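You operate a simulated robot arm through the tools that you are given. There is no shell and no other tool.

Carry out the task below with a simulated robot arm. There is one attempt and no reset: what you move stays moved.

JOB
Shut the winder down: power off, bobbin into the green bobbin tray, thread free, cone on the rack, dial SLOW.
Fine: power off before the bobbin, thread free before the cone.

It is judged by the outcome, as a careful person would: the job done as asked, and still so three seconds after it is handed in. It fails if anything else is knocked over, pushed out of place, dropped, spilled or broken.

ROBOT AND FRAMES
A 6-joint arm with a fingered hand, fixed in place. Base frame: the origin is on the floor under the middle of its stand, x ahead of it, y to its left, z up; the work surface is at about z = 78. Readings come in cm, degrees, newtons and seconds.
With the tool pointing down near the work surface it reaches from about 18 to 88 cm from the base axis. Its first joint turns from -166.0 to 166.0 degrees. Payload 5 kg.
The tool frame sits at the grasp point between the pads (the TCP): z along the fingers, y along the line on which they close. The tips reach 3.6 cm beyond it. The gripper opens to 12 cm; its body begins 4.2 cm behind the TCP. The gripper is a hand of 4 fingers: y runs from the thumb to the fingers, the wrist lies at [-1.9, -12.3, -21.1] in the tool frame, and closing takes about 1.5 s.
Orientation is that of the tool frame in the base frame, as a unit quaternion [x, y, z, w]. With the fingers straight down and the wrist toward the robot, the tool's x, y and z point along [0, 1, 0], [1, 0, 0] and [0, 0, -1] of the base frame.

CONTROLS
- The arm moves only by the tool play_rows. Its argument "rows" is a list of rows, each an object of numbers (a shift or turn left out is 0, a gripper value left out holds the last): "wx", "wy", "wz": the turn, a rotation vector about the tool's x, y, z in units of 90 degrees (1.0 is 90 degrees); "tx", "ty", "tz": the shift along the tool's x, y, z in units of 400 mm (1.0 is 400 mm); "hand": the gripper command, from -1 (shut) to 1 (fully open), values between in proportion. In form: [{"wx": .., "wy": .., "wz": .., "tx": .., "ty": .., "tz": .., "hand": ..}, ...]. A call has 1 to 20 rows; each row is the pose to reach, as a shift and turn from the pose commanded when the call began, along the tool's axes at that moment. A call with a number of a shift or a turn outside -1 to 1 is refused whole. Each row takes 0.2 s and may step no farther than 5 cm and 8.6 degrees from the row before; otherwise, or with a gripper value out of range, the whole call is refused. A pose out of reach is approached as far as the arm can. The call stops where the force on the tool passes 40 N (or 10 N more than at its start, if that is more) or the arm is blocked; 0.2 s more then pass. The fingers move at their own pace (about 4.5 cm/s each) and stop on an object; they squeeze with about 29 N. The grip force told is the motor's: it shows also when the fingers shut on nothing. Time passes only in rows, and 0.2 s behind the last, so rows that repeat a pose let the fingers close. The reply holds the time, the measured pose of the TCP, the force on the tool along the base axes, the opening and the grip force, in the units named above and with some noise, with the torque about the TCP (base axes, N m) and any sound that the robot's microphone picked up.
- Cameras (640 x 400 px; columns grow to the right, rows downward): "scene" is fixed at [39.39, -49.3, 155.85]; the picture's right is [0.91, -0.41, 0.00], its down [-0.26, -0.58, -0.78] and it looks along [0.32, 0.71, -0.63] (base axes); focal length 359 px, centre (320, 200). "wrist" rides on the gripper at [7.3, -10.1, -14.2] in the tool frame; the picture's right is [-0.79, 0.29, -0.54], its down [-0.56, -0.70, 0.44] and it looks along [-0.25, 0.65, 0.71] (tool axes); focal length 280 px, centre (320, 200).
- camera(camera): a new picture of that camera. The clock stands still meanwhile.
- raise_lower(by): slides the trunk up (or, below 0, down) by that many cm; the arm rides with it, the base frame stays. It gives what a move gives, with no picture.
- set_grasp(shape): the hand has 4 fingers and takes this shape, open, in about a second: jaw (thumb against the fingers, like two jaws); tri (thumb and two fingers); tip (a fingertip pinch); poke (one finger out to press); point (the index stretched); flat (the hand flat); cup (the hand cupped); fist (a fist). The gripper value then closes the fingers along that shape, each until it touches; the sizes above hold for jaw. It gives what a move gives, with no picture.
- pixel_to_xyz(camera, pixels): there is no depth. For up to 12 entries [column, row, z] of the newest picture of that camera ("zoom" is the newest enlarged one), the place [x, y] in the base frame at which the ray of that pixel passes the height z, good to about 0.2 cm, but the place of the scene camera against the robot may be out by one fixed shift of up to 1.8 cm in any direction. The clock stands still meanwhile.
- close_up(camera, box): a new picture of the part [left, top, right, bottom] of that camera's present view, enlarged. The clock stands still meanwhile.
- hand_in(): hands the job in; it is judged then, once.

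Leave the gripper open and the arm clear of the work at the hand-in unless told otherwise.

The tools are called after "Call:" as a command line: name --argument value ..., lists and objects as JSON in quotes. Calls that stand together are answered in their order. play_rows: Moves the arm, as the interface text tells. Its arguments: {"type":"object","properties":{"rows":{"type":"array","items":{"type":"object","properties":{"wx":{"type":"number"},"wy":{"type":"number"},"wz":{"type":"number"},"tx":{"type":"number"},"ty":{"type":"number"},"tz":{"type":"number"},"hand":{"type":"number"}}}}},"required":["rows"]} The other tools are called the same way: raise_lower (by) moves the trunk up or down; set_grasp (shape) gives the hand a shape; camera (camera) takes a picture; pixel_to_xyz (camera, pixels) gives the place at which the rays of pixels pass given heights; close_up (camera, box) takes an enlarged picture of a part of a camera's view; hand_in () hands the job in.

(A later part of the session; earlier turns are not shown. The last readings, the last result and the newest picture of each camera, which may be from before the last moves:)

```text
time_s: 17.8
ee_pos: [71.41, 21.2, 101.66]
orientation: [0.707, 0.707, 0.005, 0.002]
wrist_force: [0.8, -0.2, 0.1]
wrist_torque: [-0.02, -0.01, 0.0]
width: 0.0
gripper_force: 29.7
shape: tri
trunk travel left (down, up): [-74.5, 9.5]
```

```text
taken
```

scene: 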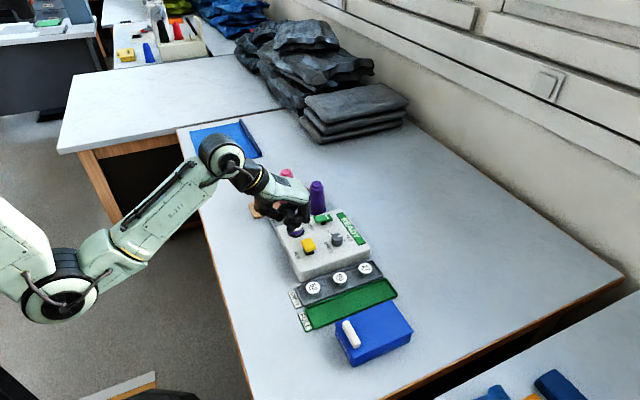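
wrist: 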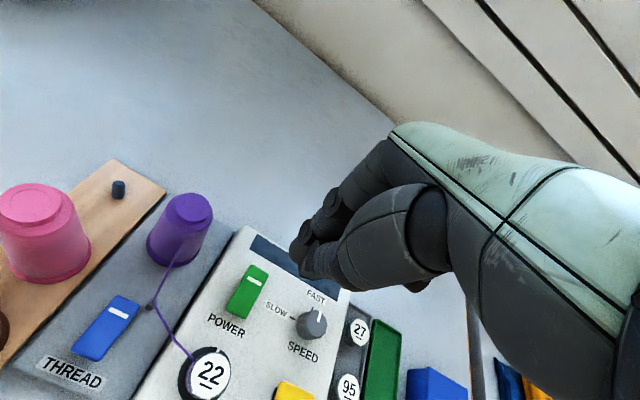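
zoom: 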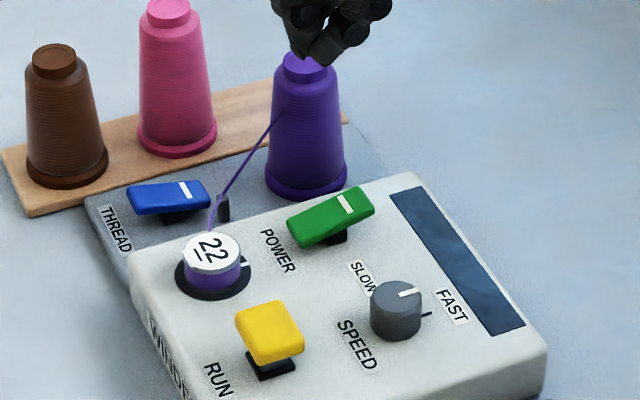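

Power is off and stays so. Next, bobbin 22: I'll refine its position with a close-up from this new pose (it shows at about (207,372) in the wrist picture).

Call:
close_up --camera "wrist" --box '[160, 330, 272, 400]'

Call:
close_up --camera "scene" --box '[270, 205, 334, 245]'

```text
5.71 times, centred on (216, 365) of wrist
```

zoom: 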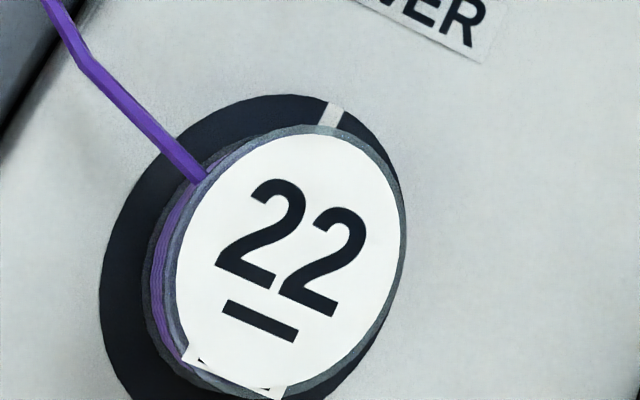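

```text
10.00 times, centred on (302, 225) of scene
```

zoom: 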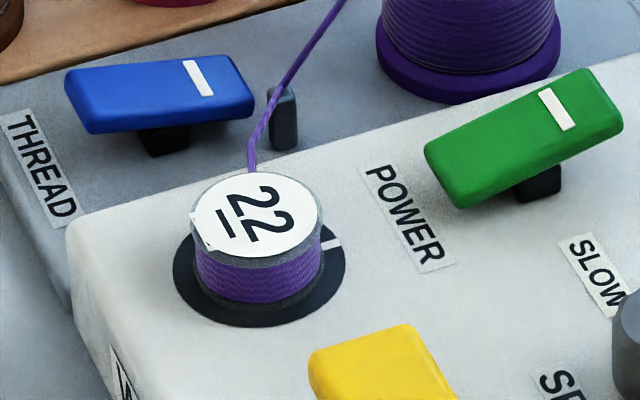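

Call:
pixel_to_xyz --camera "wrist" --pixels '[[210.7, 375.9, 82], [210.7, 375.9, 84], [210.7, 375.9, 85], [188, 380, 82], [250.5, 376, 84]]'

Call:
pixel_to_xyz --camera "scene" --pixels '[[295.5, 226.6, 84], [295.5, 226.6, 85], [289.1, 226.6, 84.5], [302.3, 226.6, 84.5], [316.6, 184.5, 89.5]]'

```text
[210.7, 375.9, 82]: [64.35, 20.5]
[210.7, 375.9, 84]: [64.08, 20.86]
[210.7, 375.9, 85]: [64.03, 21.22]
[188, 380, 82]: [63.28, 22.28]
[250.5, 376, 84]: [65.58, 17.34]
```

```text
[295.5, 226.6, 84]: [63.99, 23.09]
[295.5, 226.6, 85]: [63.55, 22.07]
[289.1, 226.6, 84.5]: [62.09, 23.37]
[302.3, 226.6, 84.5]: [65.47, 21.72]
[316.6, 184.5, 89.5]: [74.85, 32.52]
```

Bobbin 22 is at about (64.1, 21.0), top z≈84.4, diameter ≈3.8 cm. I'll move above it, opening the tri grip to about 6 cm on the way, and stop with tips ~2 cm above.

Call:
play_rows --rows '[{"ty": -0.09, "hand": 0.05}, {"ty": -0.183, "tx": -0.005, "hand": 0.05}, {"ty": -0.183, "tx": -0.005, "hand": 0.05}, {"ty": -0.183, "tx": -0.005, "hand": 0.05}, {"ty": -0.183, "tx": -0.005, "tz": 0.1, "hand": 0.05}, {"ty": -0.183, "tx": -0.005, "tz": 0.2, "hand": 0.05}, {"ty": -0.183, "tx": -0.005, "tz": 0.27, "hand": 0.05}, {"ty": -0.183, "tx": -0.005, "tz": 0.27, "hand": 0.05}]'

Call:
close_up --camera "scene" --box '[250, 175, 346, 235]'

Call:
camera --camera "wrist"

```text
time_s: 19.6
ee_pos: [63.77, 21.32, 90.78]
orientation: [0.707, 0.707, 0.006, 0.002]
wrist_force: [-0.3, 0.0, 0.8]
wrist_torque: [0.01, -0.01, -0.01]
width: 6.3
gripper_force: 0.0
shape: tri
trunk travel left (down, up): [-74.5, 9.5]
```

```text
6.67 times, centred on (298, 205) of scene
```

zoom: 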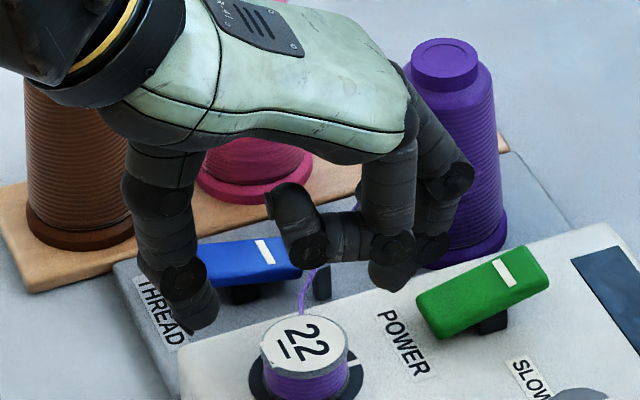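

```text
taken
```

wrist: 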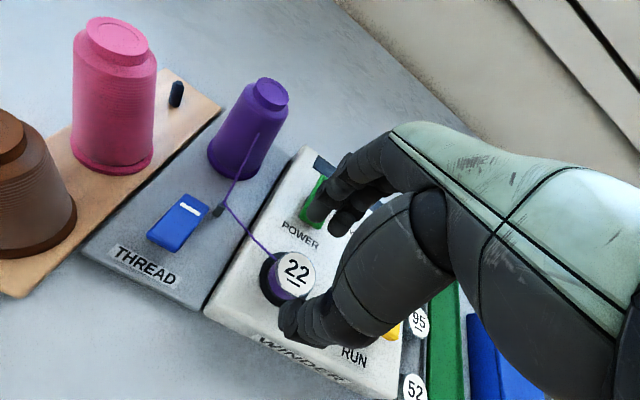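

The bobbin sits between thumb and fingers. I'll go down about 4 cm to bring the tips around its sides (tips at z≈83.2), still open.

Call:
play_rows --rows '[{"tx": -0.008, "ty": 0.008, "tz": 0.03}, {"tx": -0.008, "ty": 0.008, "tz": 0.055}, {"tx": -0.008, "ty": 0.008, "tz": 0.075}, {"tx": -0.008, "ty": 0.008, "tz": 0.088}, {"tx": -0.008, "ty": 0.008, "tz": 0.098}, {"tx": -0.008, "ty": 0.008, "tz": 0.098}]'

Call:
close_up --camera "scene" --box '[260, 190, 340, 240]'

Call:
close_up --camera "wrist" --box '[240, 180, 400, 360]'

```text
time_s: 21.0
ee_pos: [64.41, 21.09, 86.87]
orientation: [0.707, 0.707, 0.005, 0.002]
wrist_force: [0.5, 0.0, -0.1]
wrist_torque: [-0.03, 0.0, 0.0]
width: 6.29
gripper_force: 0.0
shape: tri
trunk travel left (down, up): [-74.5, 9.5]
```

```text
8.00 times, centred on (300, 215) of scene
```

zoom: 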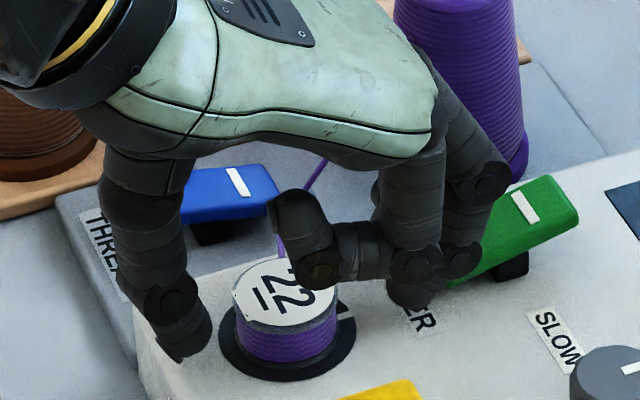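

```text
2.22 times, centred on (320, 270) of wrist
```

zoom: 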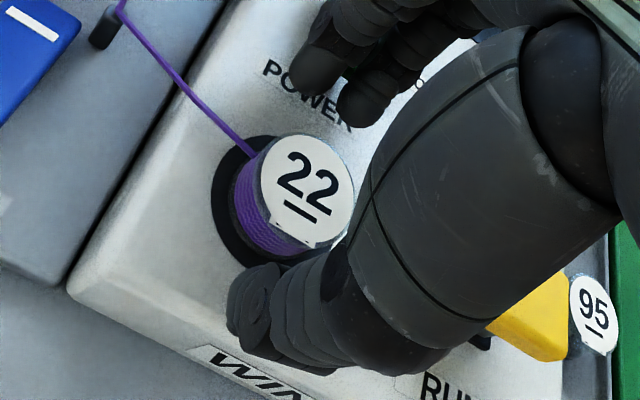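

Tips straddle the bobbin on the -x and +x sides with no contact force. Closing the grip now.

Call:
play_rows --rows '[{"hand": -1}, {"hand": -1}, {"hand": -1}, {"hand": -1}, {"hand": -1}, {"hand": -1}, {"hand": -1}]'

Call:
close_up --camera "scene" --box '[260, 190, 340, 240]'

Call:
close_up --camera "wrist" --box '[240, 180, 400, 360]'

```text
time_s: 22.6
ee_pos: [64.44, 21.0, 86.88]
orientation: [0.708, 0.706, 0.005, 0.002]
wrist_force: [-1.3, 1.2, -0.4]
wrist_torque: [0.04, 0.05, 0.02]
width: 2.96
gripper_force: 29.3
shape: tri
trunk travel left (down, up): [-74.5, 9.5]
```

```text
8.00 times, centred on (300, 215) of scene
```

zoom: 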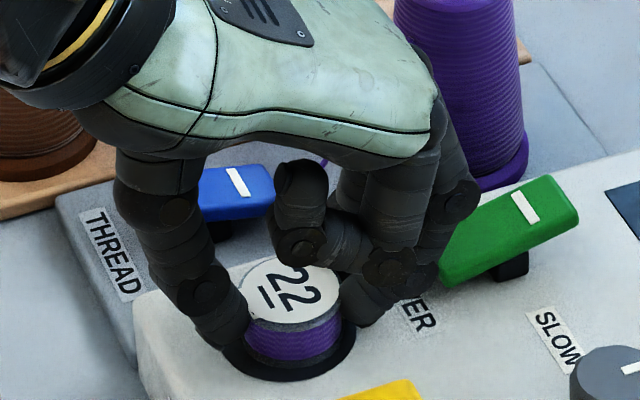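

```text
2.22 times, centred on (320, 270) of wrist
```

zoom: 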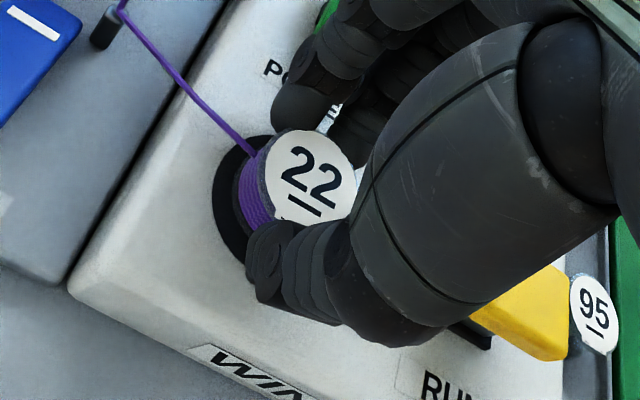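

Grip holds at 2.96 cm with 29 N. I'll lift straight up slowly by 2 cm and check the force and pictures.

Call:
play_rows --rows '[{"tz": -0.01}, {"tz": -0.02}, {"tz": -0.03}, {"tz": -0.04}, {"tz": -0.05}]'

Call:
close_up --camera "scene" --box '[260, 170, 356, 240]'

Call:
close_up --camera "wrist" --box '[160, 100, 400, 360]'

```text
time_s: 23.8
ee_pos: [64.4, 20.98, 88.78]
orientation: [0.708, 0.706, 0.006, 0.002]
wrist_force: [0.9, 1.1, -0.6]
wrist_torque: [0.02, 0.01, -0.04]
width: 2.97
gripper_force: 29.3
shape: tri
trunk travel left (down, up): [-74.5, 9.5]
```

```text
5.71 times, centred on (308, 205) of scene
```

zoom: 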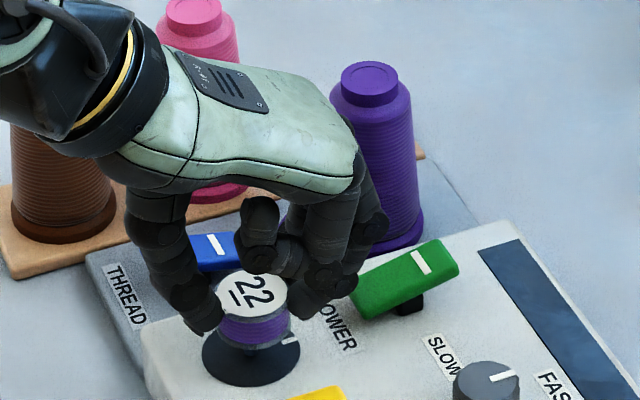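

```text
1.54 times, centred on (280, 230) of wrist
```

zoom: 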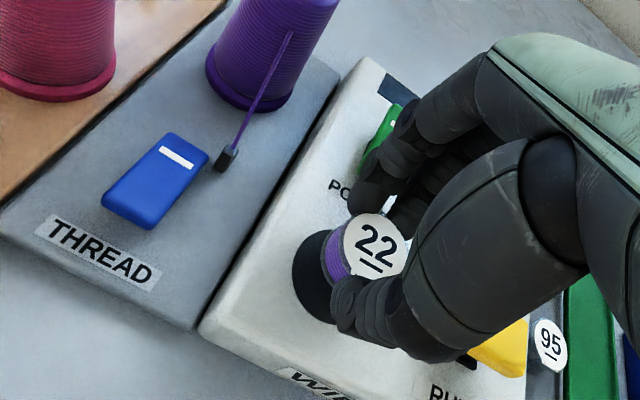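

The bobbin came free and the thread end now stops at the guide post. I'll lift well clear, and query the green tray's corners in the scene picture.

Call:
play_rows --rows '[{"tz": -0.1}, {"tz": -0.2}, {"tz": -0.25}, {"tz": -0.25}]'

Call:
camera --camera "scene"

Call:
close_up --camera "scene" --box '[280, 255, 424, 345]'

Call:
camera --camera "wrist"

```text
time_s: 24.8
ee_pos: [64.24, 21.23, 98.77]
orientation: [0.707, 0.707, 0.005, 0.001]
wrist_force: [0.2, 0.4, -0.1]
wrist_torque: [0.0, -0.01, -0.01]
width: 2.96
gripper_force: 29.0
shape: tri
trunk travel left (down, up): [-74.5, 9.5]
```

```text
taken
```

scene: 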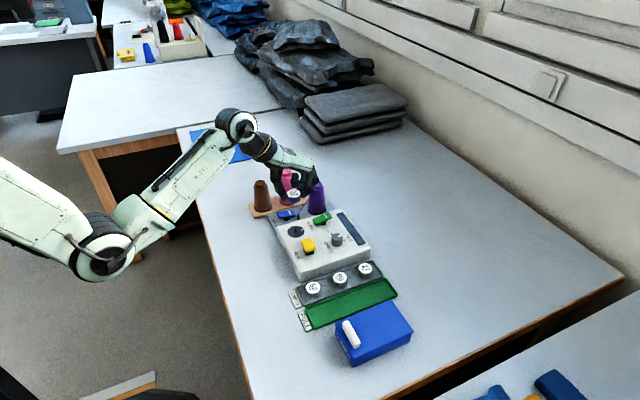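

```text
4.44 times, centred on (352, 300) of scene
```

zoom: 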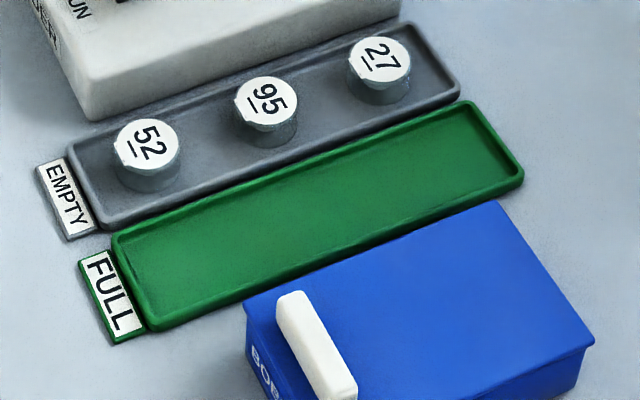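

```text
taken
```

wrist: 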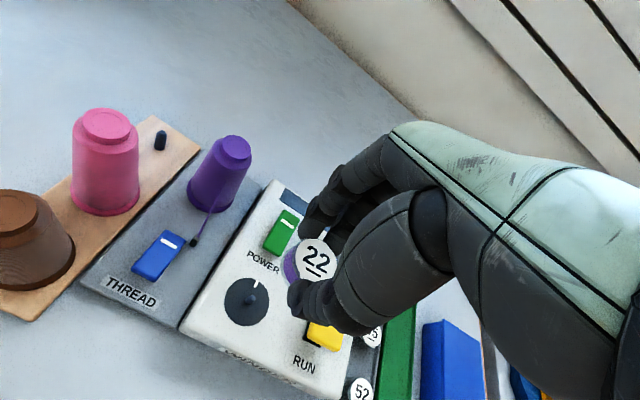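

Call:
pixel_to_xyz --camera "scene" --pixels '[[350.65, 302.25, 79], [306.5, 308.6, 79], [384.7, 278.6, 79], [397, 293.2, 79], [314.2, 328.2, 79], [313, 287, 82], [339.7, 276.3, 82], [366.5, 267.5, 82], [394, 300.5, 84], [347, 348, 86], [335.2, 323.6, 84]]'

Call:
pixel_to_xyz --camera "wrist" --pixels '[[385, 400, 79], [405, 308, 79], [363, 389, 82]]'

```text
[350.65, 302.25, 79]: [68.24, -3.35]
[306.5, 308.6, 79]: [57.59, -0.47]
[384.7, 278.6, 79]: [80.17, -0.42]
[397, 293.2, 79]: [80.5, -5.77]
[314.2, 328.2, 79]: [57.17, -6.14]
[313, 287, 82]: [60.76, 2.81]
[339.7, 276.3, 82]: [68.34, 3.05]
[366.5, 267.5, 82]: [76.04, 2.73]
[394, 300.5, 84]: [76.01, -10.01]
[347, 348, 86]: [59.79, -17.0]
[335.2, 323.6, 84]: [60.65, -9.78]
```

```text
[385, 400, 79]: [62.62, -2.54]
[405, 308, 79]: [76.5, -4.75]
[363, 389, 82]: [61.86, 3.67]
```

The tray looks about 23 × 5.5 cm, centred near (68.5, -5). To fix its place with the accurate wrist camera, I'll carry the bobbin high past it to y≈-13 and look back.

Call:
play_rows --rows '[{"tx": -0.11}, {"tx": -0.22}, {"tx": -0.33}, {"tx": -0.44}, {"tx": -0.55}, {"tx": -0.66}, {"tx": -0.77}, {"tx": -0.86}, {"tx": -0.86}]'

Call:
camera --camera "wrist"

Call:
close_up --camera "wrist" --box '[60, 130, 360, 330]'

```text
time_s: 26.8
ee_pos: [64.32, -13.84, 98.67]
orientation: [0.707, 0.707, 0.006, 0.002]
wrist_force: [-0.4, -0.5, -0.4]
wrist_torque: [-0.03, 0.01, -0.01]
width: 2.95
gripper_force: 28.5
shape: tri
trunk travel left (down, up): [-74.5, 9.5]
```

```text
taken
```

wrist: 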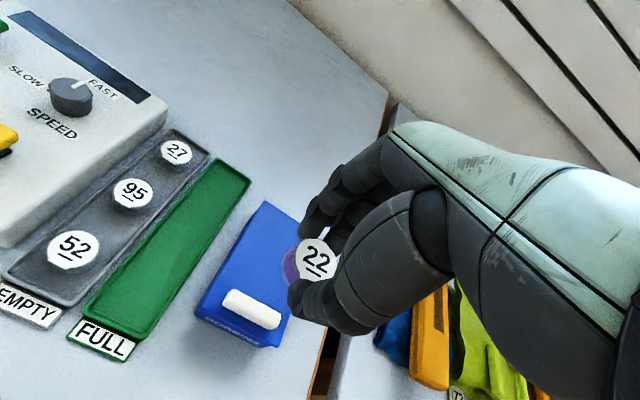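

```text
2.00 times, centred on (210, 230) of wrist
```

zoom: 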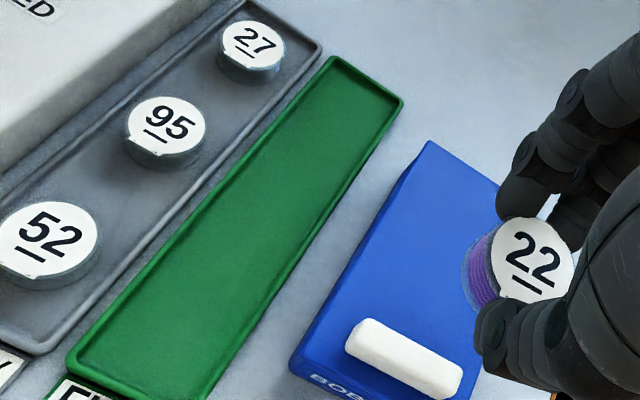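

Call:
pixel_to_xyz --camera "wrist" --pixels '[[215, 158.5, 79.2], [251.5, 178.5, 79.2], [83.5, 310, 79.2], [145, 338, 79.2], [170, 242.5, 78.6], [73, 249, 80.5], [132, 193.5, 80.5], [176, 151.5, 80.5], [264, 203, 84], [210, 305, 84], [285, 335, 84]]'

```text
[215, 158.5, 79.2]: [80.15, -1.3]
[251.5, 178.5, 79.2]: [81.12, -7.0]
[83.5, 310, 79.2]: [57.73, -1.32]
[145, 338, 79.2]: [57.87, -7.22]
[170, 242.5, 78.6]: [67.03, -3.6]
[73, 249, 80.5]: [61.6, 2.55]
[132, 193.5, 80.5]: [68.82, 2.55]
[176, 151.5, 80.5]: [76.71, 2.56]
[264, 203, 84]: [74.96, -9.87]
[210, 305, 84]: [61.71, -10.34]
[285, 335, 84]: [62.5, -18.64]
```

Tray spans x 57.7–80.6, y -7.1 to -1.3; its middle is (69, -4.2). I'll carry the bobbin over there and lower it to just above the floor.

Call:
play_rows --rows '[{"tx": 0.09, "ty": 0.04}, {"tx": 0.17, "ty": 0.08}, {"tx": 0.241, "ty": 0.117}, {"tx": 0.241, "ty": 0.117, "tz": 0.1}, {"tx": 0.241, "ty": 0.117, "tz": 0.2}, {"tx": 0.241, "ty": 0.117, "tz": 0.3}, {"tx": 0.241, "ty": 0.117, "tz": 0.345}, {"tx": 0.241, "ty": 0.117, "tz": 0.37}, {"tx": 0.241, "ty": 0.117, "tz": 0.37}]'

Call:
close_up --camera "scene" --box '[290, 240, 418, 320]'

Call:
camera --camera "wrist"

```text
time_s: 28.8
ee_pos: [69.14, -3.78, 83.91]
orientation: [0.707, 0.707, 0.005, 0.002]
wrist_force: [-0.5, 0.1, -0.5]
wrist_torque: [-0.01, -0.03, -0.04]
width: 2.94
gripper_force: 29.3
shape: tri
trunk travel left (down, up): [-74.5, 9.5]
```

```text
5.00 times, centred on (354, 280) of scene
```

zoom: 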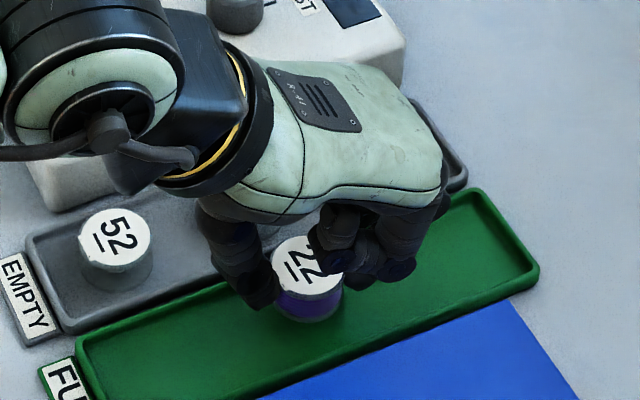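

```text
taken
```

wrist: 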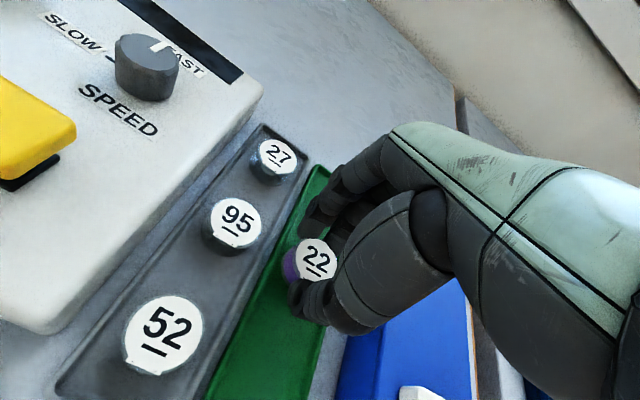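

The bobbin hangs over the tray just above the floor. Lowering in small steps until it touches.

Call:
play_rows --rows '[{"tx": -0.008, "tz": 0.005}, {"tx": -0.008, "tz": 0.01}, {"tx": -0.008, "tz": 0.015}, {"tx": -0.008, "tz": 0.018}]'

Call:
close_up --camera "scene" --box '[322, 255, 402, 305]'

```text
time_s: 29.8
ee_pos: [69.12, -4.01, 83.03]
orientation: [0.708, 0.706, 0.005, 0.002]
wrist_force: [-0.3, -0.5, -0.6]
wrist_torque: [-0.01, -0.02, 0.03]
width: 2.92
gripper_force: 28.8
shape: tri
trunk travel left (down, up): [-74.5, 9.5]
```

```text
8.00 times, centred on (362, 280) of scene
```

zoom: 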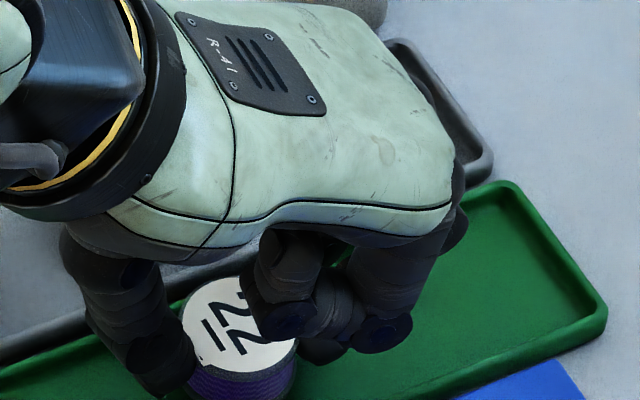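

No contact force yet (TCP z 83.0). I'll continue down in 1 mm-scale steps.

Call:
play_rows --rows '[{"tz": 0.003}, {"tz": 0.006}, {"tz": 0.009}, {"tz": 0.009}]'

Call:
close_up --camera "scene" --box '[322, 265, 402, 315]'

```text
time_s: 30.8
ee_pos: [69.22, -4.08, 82.78]
orientation: [0.708, 0.706, 0.005, 0.002]
wrist_force: [-1.1, 0.4, -1.1]
wrist_torque: [-0.01, 0.0, 0.01]
width: 2.93
gripper_force: 28.9
shape: tri
trunk travel left (down, up): [-74.5, 9.5]
```

```text
8.00 times, centred on (362, 290) of scene
```

zoom: 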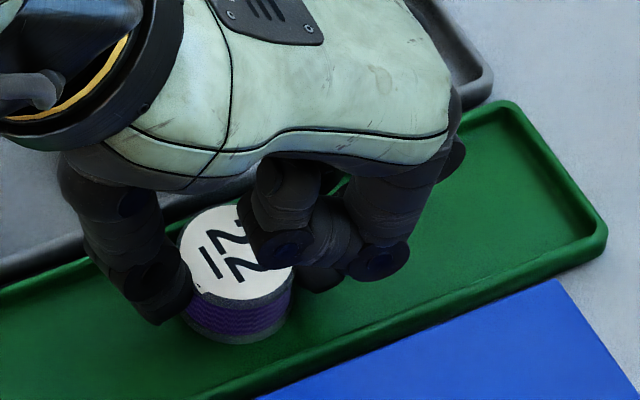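

Still no contact; continuing down a few more millimetres.

Call:
play_rows --rows '[{"tz": 0.003}, {"tz": 0.006}, {"tz": 0.008}, {"tz": 0.008}]'

```text
time_s: 31.8
ee_pos: [69.2, -4.15, 82.58]
orientation: [0.707, 0.707, 0.007, 0.003]
wrist_force: [1.4, -0.1, 8.9]
wrist_torque: [0.01, -0.04, 0.0]
width: 2.96
gripper_force: 28.8
shape: tri
trunk travel left (down, up): [-74.5, 9.5]
```

Contact: 8.9 N upward at z 82.6 — the bobbin is on the tray floor. I'll open the grip and then rise straight up.

Call:
play_rows --rows '[{"hand": -0.3}, {"hand": 0.0}, {"hand": 0.2}, {"hand": 0.2}, {"hand": 0.2}, {"hand": 0.2}, {"tz": -0.03, "hand": 0.2}, {"tz": -0.08, "hand": 0.2}, {"tz": -0.16, "hand": 0.2}, {"tz": -0.26, "hand": 0.2}, {"tz": -0.38, "hand": 0.2}, {"tz": -0.45, "hand": 0.2}, {"tz": -0.45, "hand": 0.2}]'

Call:
close_up --camera "scene" --box '[280, 230, 424, 320]'

Call:
camera --camera "wrist"

```text
time_s: 34.6
ee_pos: [68.72, -4.0, 100.62]
orientation: [0.707, 0.707, 0.006, 0.002]
wrist_force: [0.5, 0.1, 0.3]
wrist_torque: [-0.03, 0.0, -0.02]
width: 7.19
gripper_force: 0.1
shape: tri
trunk travel left (down, up): [-74.5, 9.5]
```

```text
4.44 times, centred on (352, 275) of scene
```

zoom: 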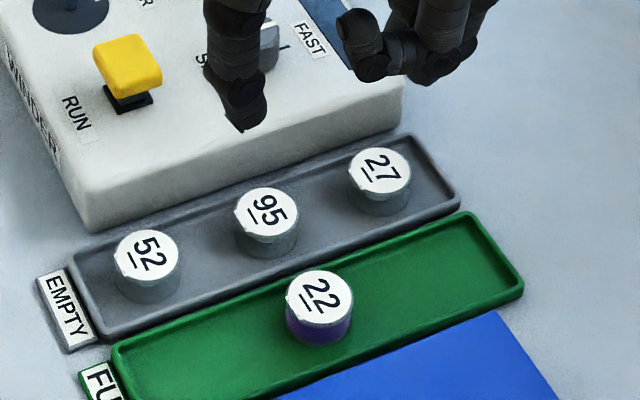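

```text
taken
```

wrist: 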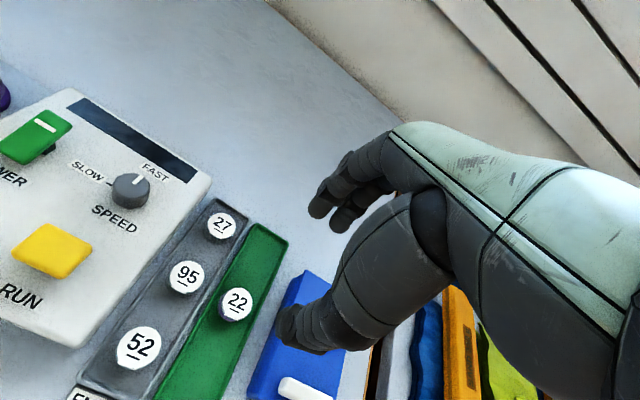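

Bobbin 22 stands in the green tray. Next THREAD: I'll close the tri grip and fly high over the winder to above the raised -x end of the blue rocker at (62.7, 31.2).

Call:
play_rows --rows '[{"tx": 0.11, "ty": -0.02, "hand": -1}, {"tx": 0.22, "ty": -0.04, "hand": -1}, {"tx": 0.33, "ty": -0.06, "hand": -1}, {"tx": 0.44, "ty": -0.08, "hand": -1}, {"tx": 0.55, "ty": -0.1, "hand": -1}, {"tx": 0.66, "ty": -0.12, "hand": -1}, {"tx": 0.77, "ty": -0.14, "hand": -1}, {"tx": 0.88, "ty": -0.15, "hand": -1}, {"tx": 0.88, "ty": -0.15, "hand": -1}]'

Call:
close_up --camera "scene" --box '[230, 140, 358, 220]'

Call:
camera --camera "wrist"

```text
time_s: 36.6
ee_pos: [62.97, 31.17, 100.56]
orientation: [0.707, 0.707, 0.005, 0.001]
wrist_force: [-0.5, 0.0, 0.8]
wrist_torque: [0.0, 0.02, 0.01]
width: 0.02
gripper_force: 29.3
shape: tri
trunk travel left (down, up): [-74.5, 9.5]
```

```text
5.00 times, centred on (294, 180) of scene
```

zoom: 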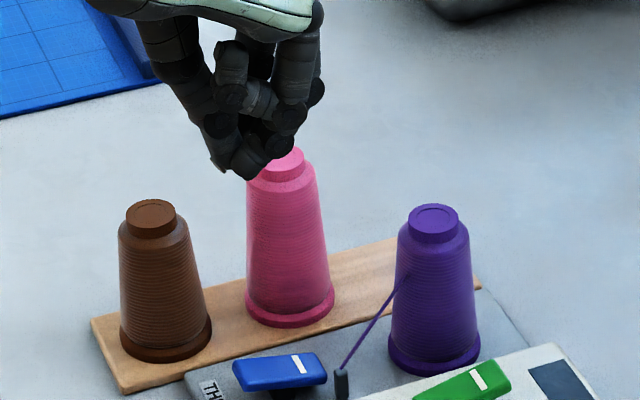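

```text
taken
```

wrist: 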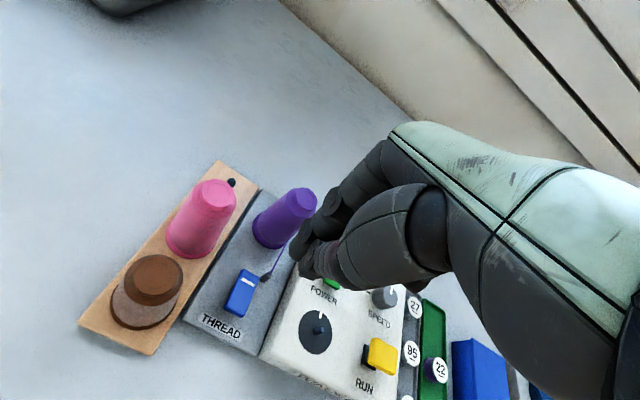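

I'll check the rack cones' and blue rocker's places from this view for clearance.

Call:
close_up --camera "wrist" --box '[80, 150, 336, 310]'

Call:
pixel_to_xyz --camera "wrist" --pixels '[[153, 276, 89], [147, 299, 79.5], [196, 238, 79.5], [217, 192, 91], [231, 181, 82], [232, 310, 81.6], [247, 274, 80], [293, 198, 89.5], [281, 229, 79.5]]'

```text
2.50 times, centred on (208, 230) of wrist
```

zoom: 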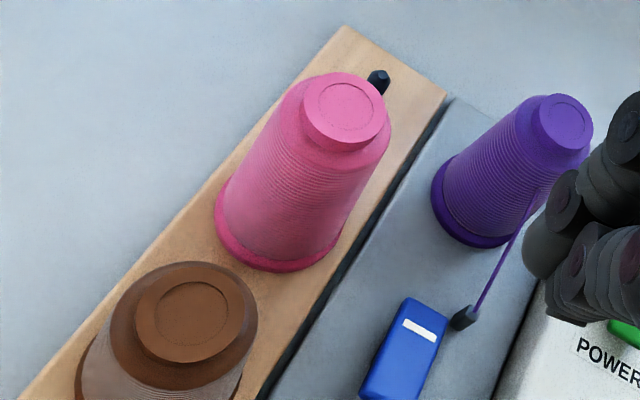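

```text
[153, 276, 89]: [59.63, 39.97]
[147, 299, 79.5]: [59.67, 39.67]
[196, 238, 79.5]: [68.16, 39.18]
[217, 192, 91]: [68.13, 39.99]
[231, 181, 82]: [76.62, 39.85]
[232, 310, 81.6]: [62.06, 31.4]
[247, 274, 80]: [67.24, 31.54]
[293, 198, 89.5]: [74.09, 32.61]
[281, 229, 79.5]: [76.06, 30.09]
```

Brown cone (59.6, 39.8), pink (68.1, 39.8), empty peg (76.7, 39.8). Blue rocker's raised end at (62.1, 31.4). Lowering to about 2 cm above it and checking clearance to the brown and pink cones.

Call:
play_rows --rows '[{"ty": -0.007, "tx": 0.003, "tz": 0.1}, {"ty": -0.007, "tx": 0.003, "tz": 0.2}, {"ty": -0.007, "tx": 0.003, "tz": 0.28}, {"ty": -0.007, "tx": 0.003, "tz": 0.33}, {"ty": -0.007, "tx": 0.003, "tz": 0.33}]'

Call:
close_up --camera "scene" --box '[230, 150, 358, 230]'

Call:
camera --camera "wrist"

```text
time_s: 37.8
ee_pos: [62.86, 31.39, 87.43]
orientation: [0.707, 0.707, 0.006, 0.002]
wrist_force: [0.4, 0.7, 0.6]
wrist_torque: [-0.01, -0.02, 0.0]
width: 0.01
gripper_force: 28.7
shape: tri
trunk travel left (down, up): [-74.5, 9.5]
```

```text
5.00 times, centred on (294, 190) of scene
```

zoom: 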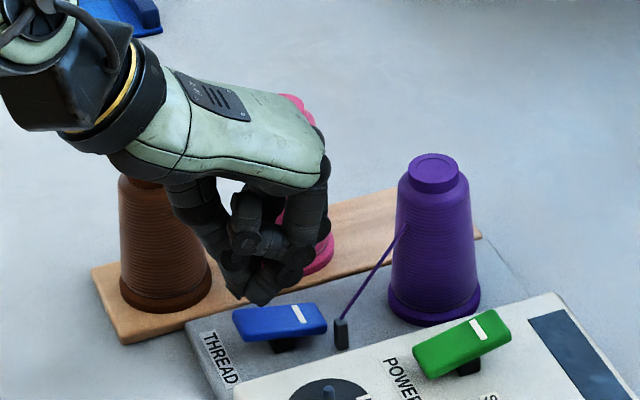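

```text
taken
```

wrist: 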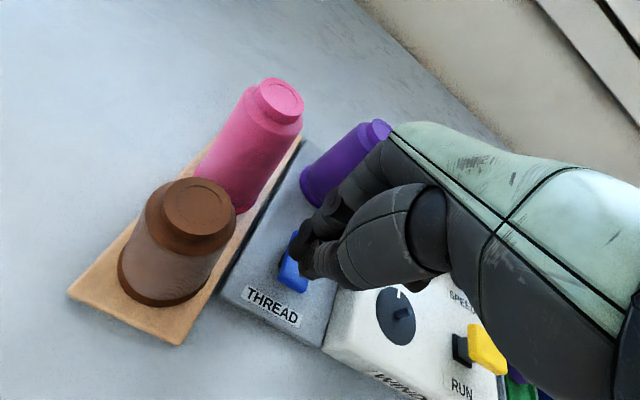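

The hand is clear of the cones and above the rocker's -x end. Pressing down slowly.

Call:
play_rows --rows '[{"tz": 0.02}, {"tz": 0.035}, {"tz": 0.045}, {"tz": 0.055}, {"tz": 0.06}, {"tz": 0.065}, {"tz": 0.07}, {"tz": 0.075}, {"tz": 0.08}, {"tz": 0.085}, {"tz": 0.09}, {"tz": 0.095}, {"tz": 0.1}]'

Call:
close_up --camera "scene" --box '[230, 150, 358, 230]'

Call:
close_up --camera "wrist" --box '[200, 150, 440, 300]'

```text
time_s: 40.2
ee_pos: [63.23, 31.4, 84.76]
orientation: [0.707, 0.707, 0.014, 0.005]
wrist_force: [-9.5, -5.7, 22.4]
wrist_torque: [-0.18, 0.35, 0.04]
width: 0.0
gripper_force: 29.1
shape: tri
trunk travel left (down, up): [-74.5, 9.5]
stopped in row 12: the force on the tool passed its limit at 41 N (the readings are from after the stop); the commanded pose is now the measured one
```

```text
5.00 times, centred on (294, 190) of scene
```

zoom: 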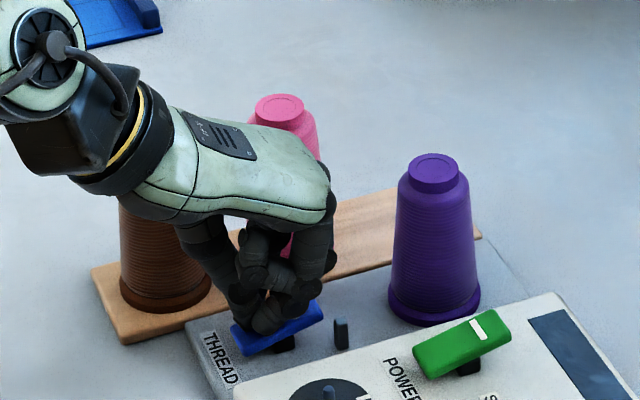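

```text
2.67 times, centred on (320, 225) of wrist
```

zoom: 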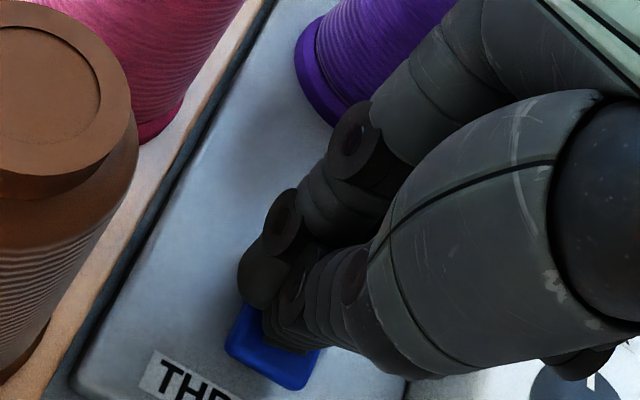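

The rocker flipped and the thread is gone from the guide: thread free. Lifting straight up.

Call:
play_rows --rows '[{"tz": -0.05}, {"tz": -0.15}, {"tz": -0.25}, {"tz": -0.35}, {"tz": -0.42}, {"tz": -0.42}]'

Call:
close_up --camera "scene" --box '[230, 150, 390, 250]'

Call:
close_up --camera "wrist" --box '[80, 150, 336, 310]'

```text
time_s: 41.6
ee_pos: [62.98, 31.22, 100.99]
orientation: [0.707, 0.707, 0.01, 0.003]
wrist_force: [0.1, 0.0, 0.4]
wrist_torque: [-0.01, 0.0, 0.01]
width: 0.01
gripper_force: 29.3
shape: tri
trunk travel left (down, up): [-74.5, 9.5]
```

```text
4.00 times, centred on (310, 200) of scene
```

zoom: 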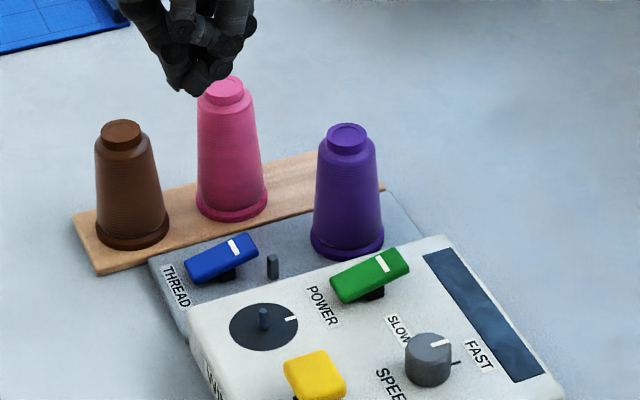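

```text
2.50 times, centred on (208, 230) of wrist
```

zoom: 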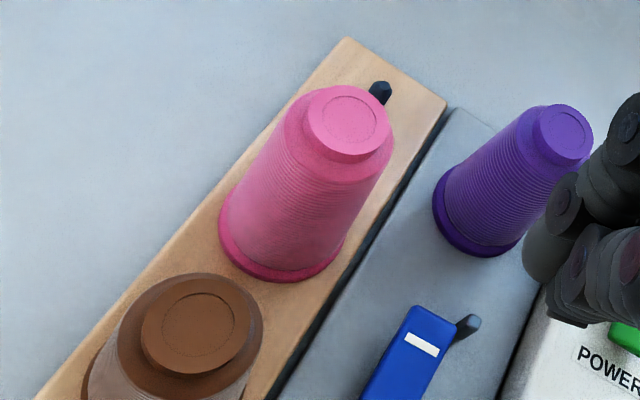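

Thread is free and the rocker stays flipped. Now the purple cone: to keep the thumb away from the pink cone when placing, I'll use a hand yawed 45°. First I move clear to (70, 18), level out the small tilt, then yaw and look at cone and peg from there.

Call:
play_rows --rows '[{"tx": -0.09, "ty": 0.045, "wx": 0.0117, "wy": -0.0063}, {"tx": -0.18, "ty": 0.09, "wx": 0.0117, "wy": -0.0063}, {"tx": -0.27, "ty": 0.135, "wx": 0.0117, "wy": -0.0063}, {"tx": -0.33, "ty": 0.175, "wx": 0.0117, "wy": -0.0063}, {"tx": -0.33, "ty": 0.175, "wx": 0.0117, "wy": -0.0063}]'

Call:
play_rows --rows '[{"wz": -0.09, "hand": 0.4}, {"wz": -0.18, "hand": 0.4}, {"wz": -0.27, "hand": 0.4}, {"wz": -0.36, "hand": 0.4}, {"wz": -0.45, "hand": 0.4}, {"wz": -0.5, "hand": 0.4}, {"wz": -0.5, "hand": 0.4}, {"wz": -0.5, "hand": 0.4}]'

Call:
camera --camera "wrist"

Call:
camera --camera "scene"

```text
time_s: 42.8
ee_pos: [69.73, 18.11, 101.02]
orientation: [0.707, 0.707, 0.001, 0.0]
wrist_force: [0.5, 0.4, 0.3]
wrist_torque: [-0.01, -0.06, -0.02]
width: 0.0
gripper_force: 28.3
shape: tri
trunk travel left (down, up): [-74.5, 9.5]
```

```text
time_s: 44.6
ee_pos: [69.8, 18.04, 101.0]
orientation: [0.383, 0.924, 0.001, 0.001]
wrist_force: [-0.1, -0.5, -0.2]
wrist_torque: [0.03, 0.02, 0.01]
width: 8.39
gripper_force: 0.0
shape: tri
trunk travel left (down, up): [-74.5, 9.5]
```

```text
taken
```

wrist: 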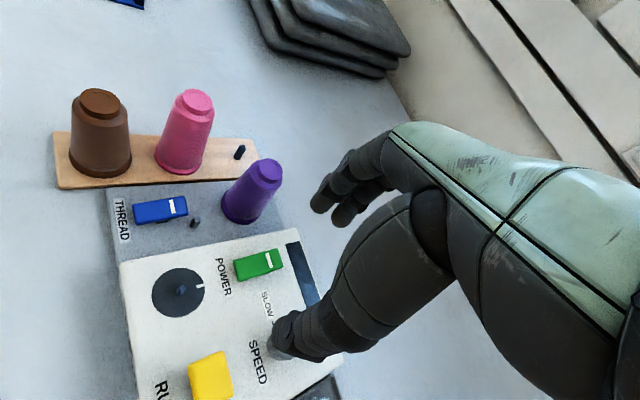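

```text
taken
```

scene: 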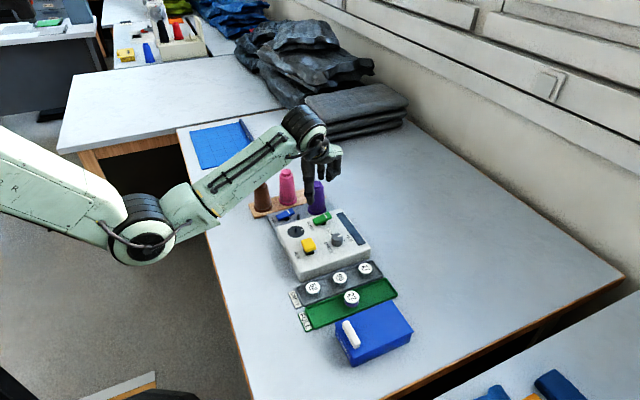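

The yaw is in place and the wrist camera now sees the purple cone (254,190) and the empty peg (240,152). Zooming to measure both.

Call:
close_up --camera "wrist" --box '[200, 135, 312, 235]'

Call:
close_up --camera "wrist" --box '[140, 80, 300, 180]'

```text
4.00 times, centred on (256, 185) of wrist
```

zoom: 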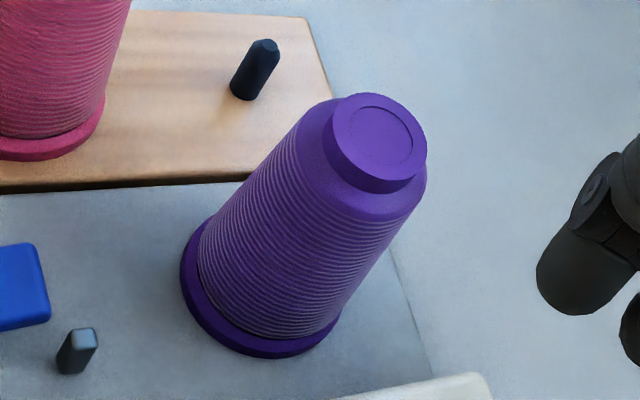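

```text
4.00 times, centred on (220, 130) of wrist
```

zoom: 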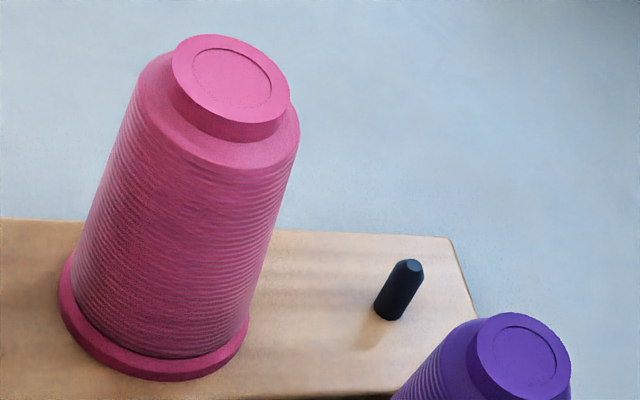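

Call:
pixel_to_xyz --camera "wrist" --pixels '[[269.5, 169, 88], [269.5, 169, 90], [241.5, 207, 79.5], [242.5, 146.25, 82], [242.5, 146.25, 84], [237.25, 158.25, 79], [222.5, 203, 79.5], [259, 228, 79.5]]'

```text
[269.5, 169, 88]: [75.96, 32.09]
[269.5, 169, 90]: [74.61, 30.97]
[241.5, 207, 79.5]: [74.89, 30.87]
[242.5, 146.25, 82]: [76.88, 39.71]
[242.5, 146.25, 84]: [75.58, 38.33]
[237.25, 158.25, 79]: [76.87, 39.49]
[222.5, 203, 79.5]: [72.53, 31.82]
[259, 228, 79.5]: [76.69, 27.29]
```

Peg axis ≈ (76.87, 39.6); purple cone axis ≈ (74.87, 30.95), top z≈90. I'll move above the cone with the grip 8.4 cm open and stop with tips just above its top to check centring.

Call:
play_rows --rows '[{"tx": 0.04, "ty": 0.09}, {"tx": 0.08, "ty": 0.18}, {"tx": 0.12, "ty": 0.27}, {"tx": 0.1386, "ty": 0.3178}, {"tx": 0.1386, "ty": 0.3178, "tz": 0.08}, {"tx": 0.1386, "ty": 0.3178, "tz": 0.14}, {"tx": 0.1386, "ty": 0.3178, "tz": 0.14}]'

Call:
camera --camera "wrist"

Call:
close_up --camera "scene" --box '[256, 140, 384, 220]'

```text
time_s: 46.2
ee_pos: [74.99, 30.96, 95.77]
orientation: [0.382, 0.924, 0.001, 0.0]
wrist_force: [0.3, -0.9, -0.5]
wrist_torque: [0.0, 0.02, 0.0]
width: 8.39
gripper_force: 0.1
shape: tri
trunk travel left (down, up): [-74.5, 9.5]
```

```text
taken
```

wrist: 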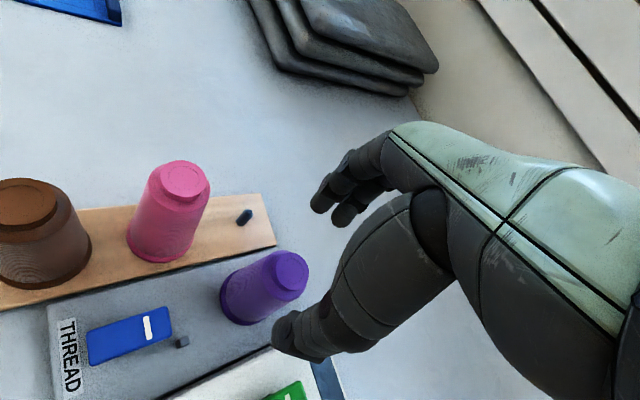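

```text
5.00 times, centred on (320, 180) of scene
```

zoom: 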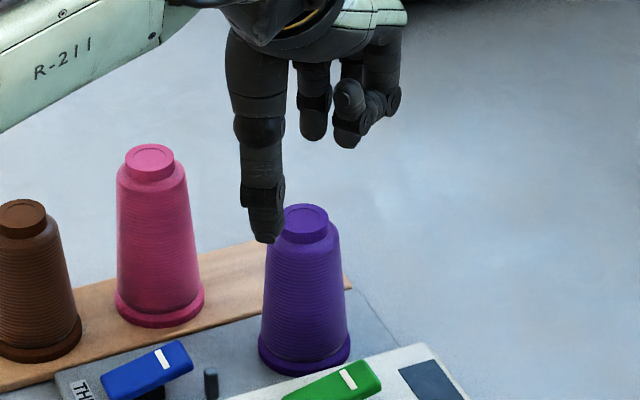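

Call:
close_up --camera "wrist" --box '[200, 190, 328, 330]'

Call:
pixel_to_xyz --camera "wrist" --pixels '[[291, 272, 89.5], [291, 272, 90], [248, 213, 82], [241, 222, 79]]'

```text
2.86 times, centred on (264, 260) of wrist
```

zoom: 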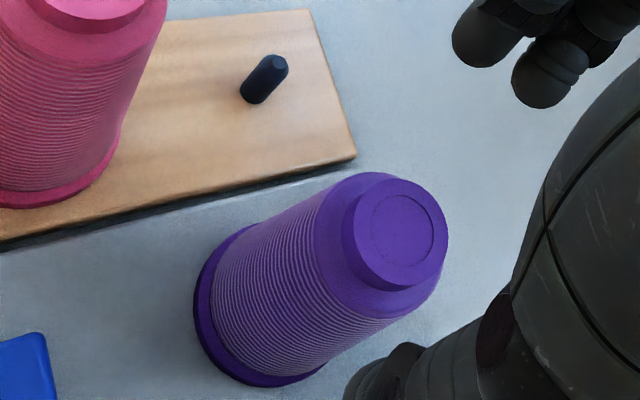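

```text
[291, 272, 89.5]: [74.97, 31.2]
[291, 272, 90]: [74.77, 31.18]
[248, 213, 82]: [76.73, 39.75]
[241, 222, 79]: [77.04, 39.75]
```

Cone top projects exactly between thumb and fingers. Descending around the cone to TCP z≈87 (palm stays above its top).

Call:
play_rows --rows '[{"ty": -0.001, "tz": 0.06}, {"ty": -0.001, "tz": 0.12}, {"ty": -0.001, "tz": 0.17}, {"ty": -0.001, "tz": 0.205}, {"ty": -0.001, "tz": 0.217}, {"ty": -0.001, "tz": 0.217}]'

Call:
close_up --camera "scene" --box '[256, 150, 384, 230]'

Call:
close_up --camera "wrist" --box '[180, 150, 420, 360]'

```text
time_s: 47.6
ee_pos: [74.95, 30.94, 86.91]
orientation: [0.384, 0.924, 0.002, 0.0]
wrist_force: [-0.9, 0.4, -0.5]
wrist_torque: [0.0, 0.0, 0.0]
width: 8.4
gripper_force: 0.2
shape: tri
trunk travel left (down, up): [-74.5, 9.5]
```

```text
5.00 times, centred on (320, 190) of scene
```

zoom: 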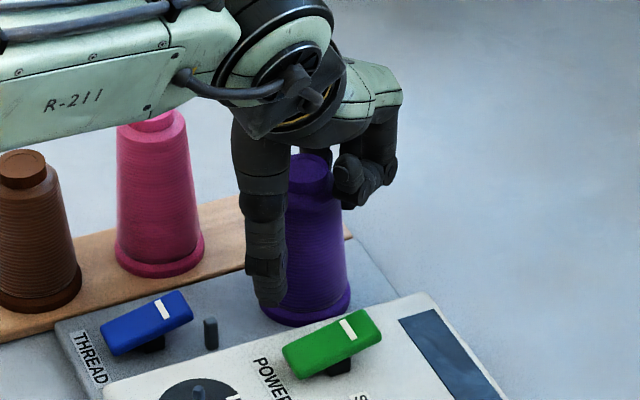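

```text
1.90 times, centred on (300, 255) of wrist
```

zoom: 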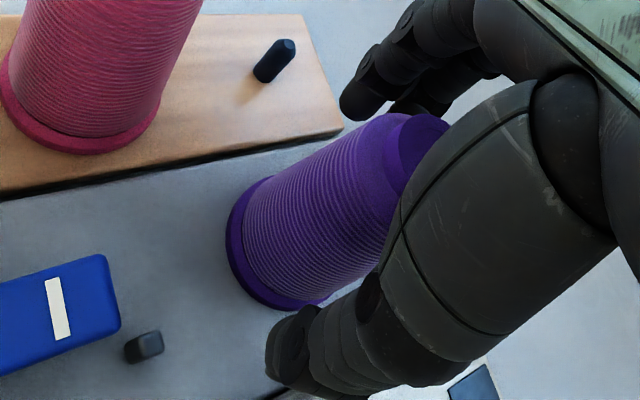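

Fingers straddle the cone with no contact. Closing the grip.

Call:
play_rows --rows '[{"hand": 0.0}, {"hand": -0.5}, {"hand": -1}, {"hand": -1}, {"hand": -1}, {"hand": -1}, {"hand": -1}, {"hand": -1}]'

Call:
close_up --camera "scene" --box '[256, 150, 384, 230]'

Call:
close_up --camera "wrist" --box '[180, 150, 420, 360]'

```text
time_s: 49.4
ee_pos: [75.04, 30.99, 86.9]
orientation: [0.382, 0.924, 0.001, 0.0]
wrist_force: [-0.8, 1.2, 0.3]
wrist_torque: [0.02, 0.01, 0.01]
width: 4.35
gripper_force: 28.8
shape: tri
trunk travel left (down, up): [-74.5, 9.5]
```

```text
5.00 times, centred on (320, 190) of scene
```

zoom: 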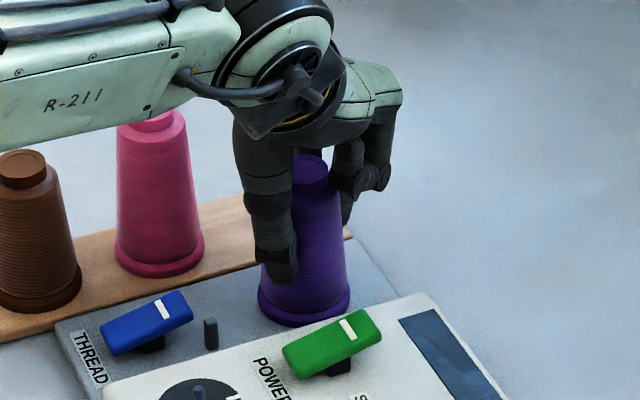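

```text
1.90 times, centred on (300, 255) of wrist
```

zoom: 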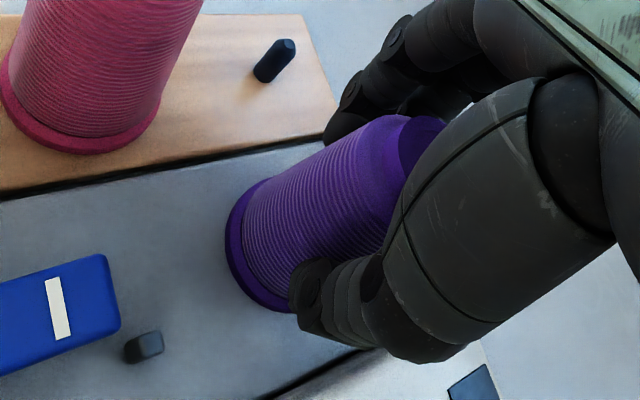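

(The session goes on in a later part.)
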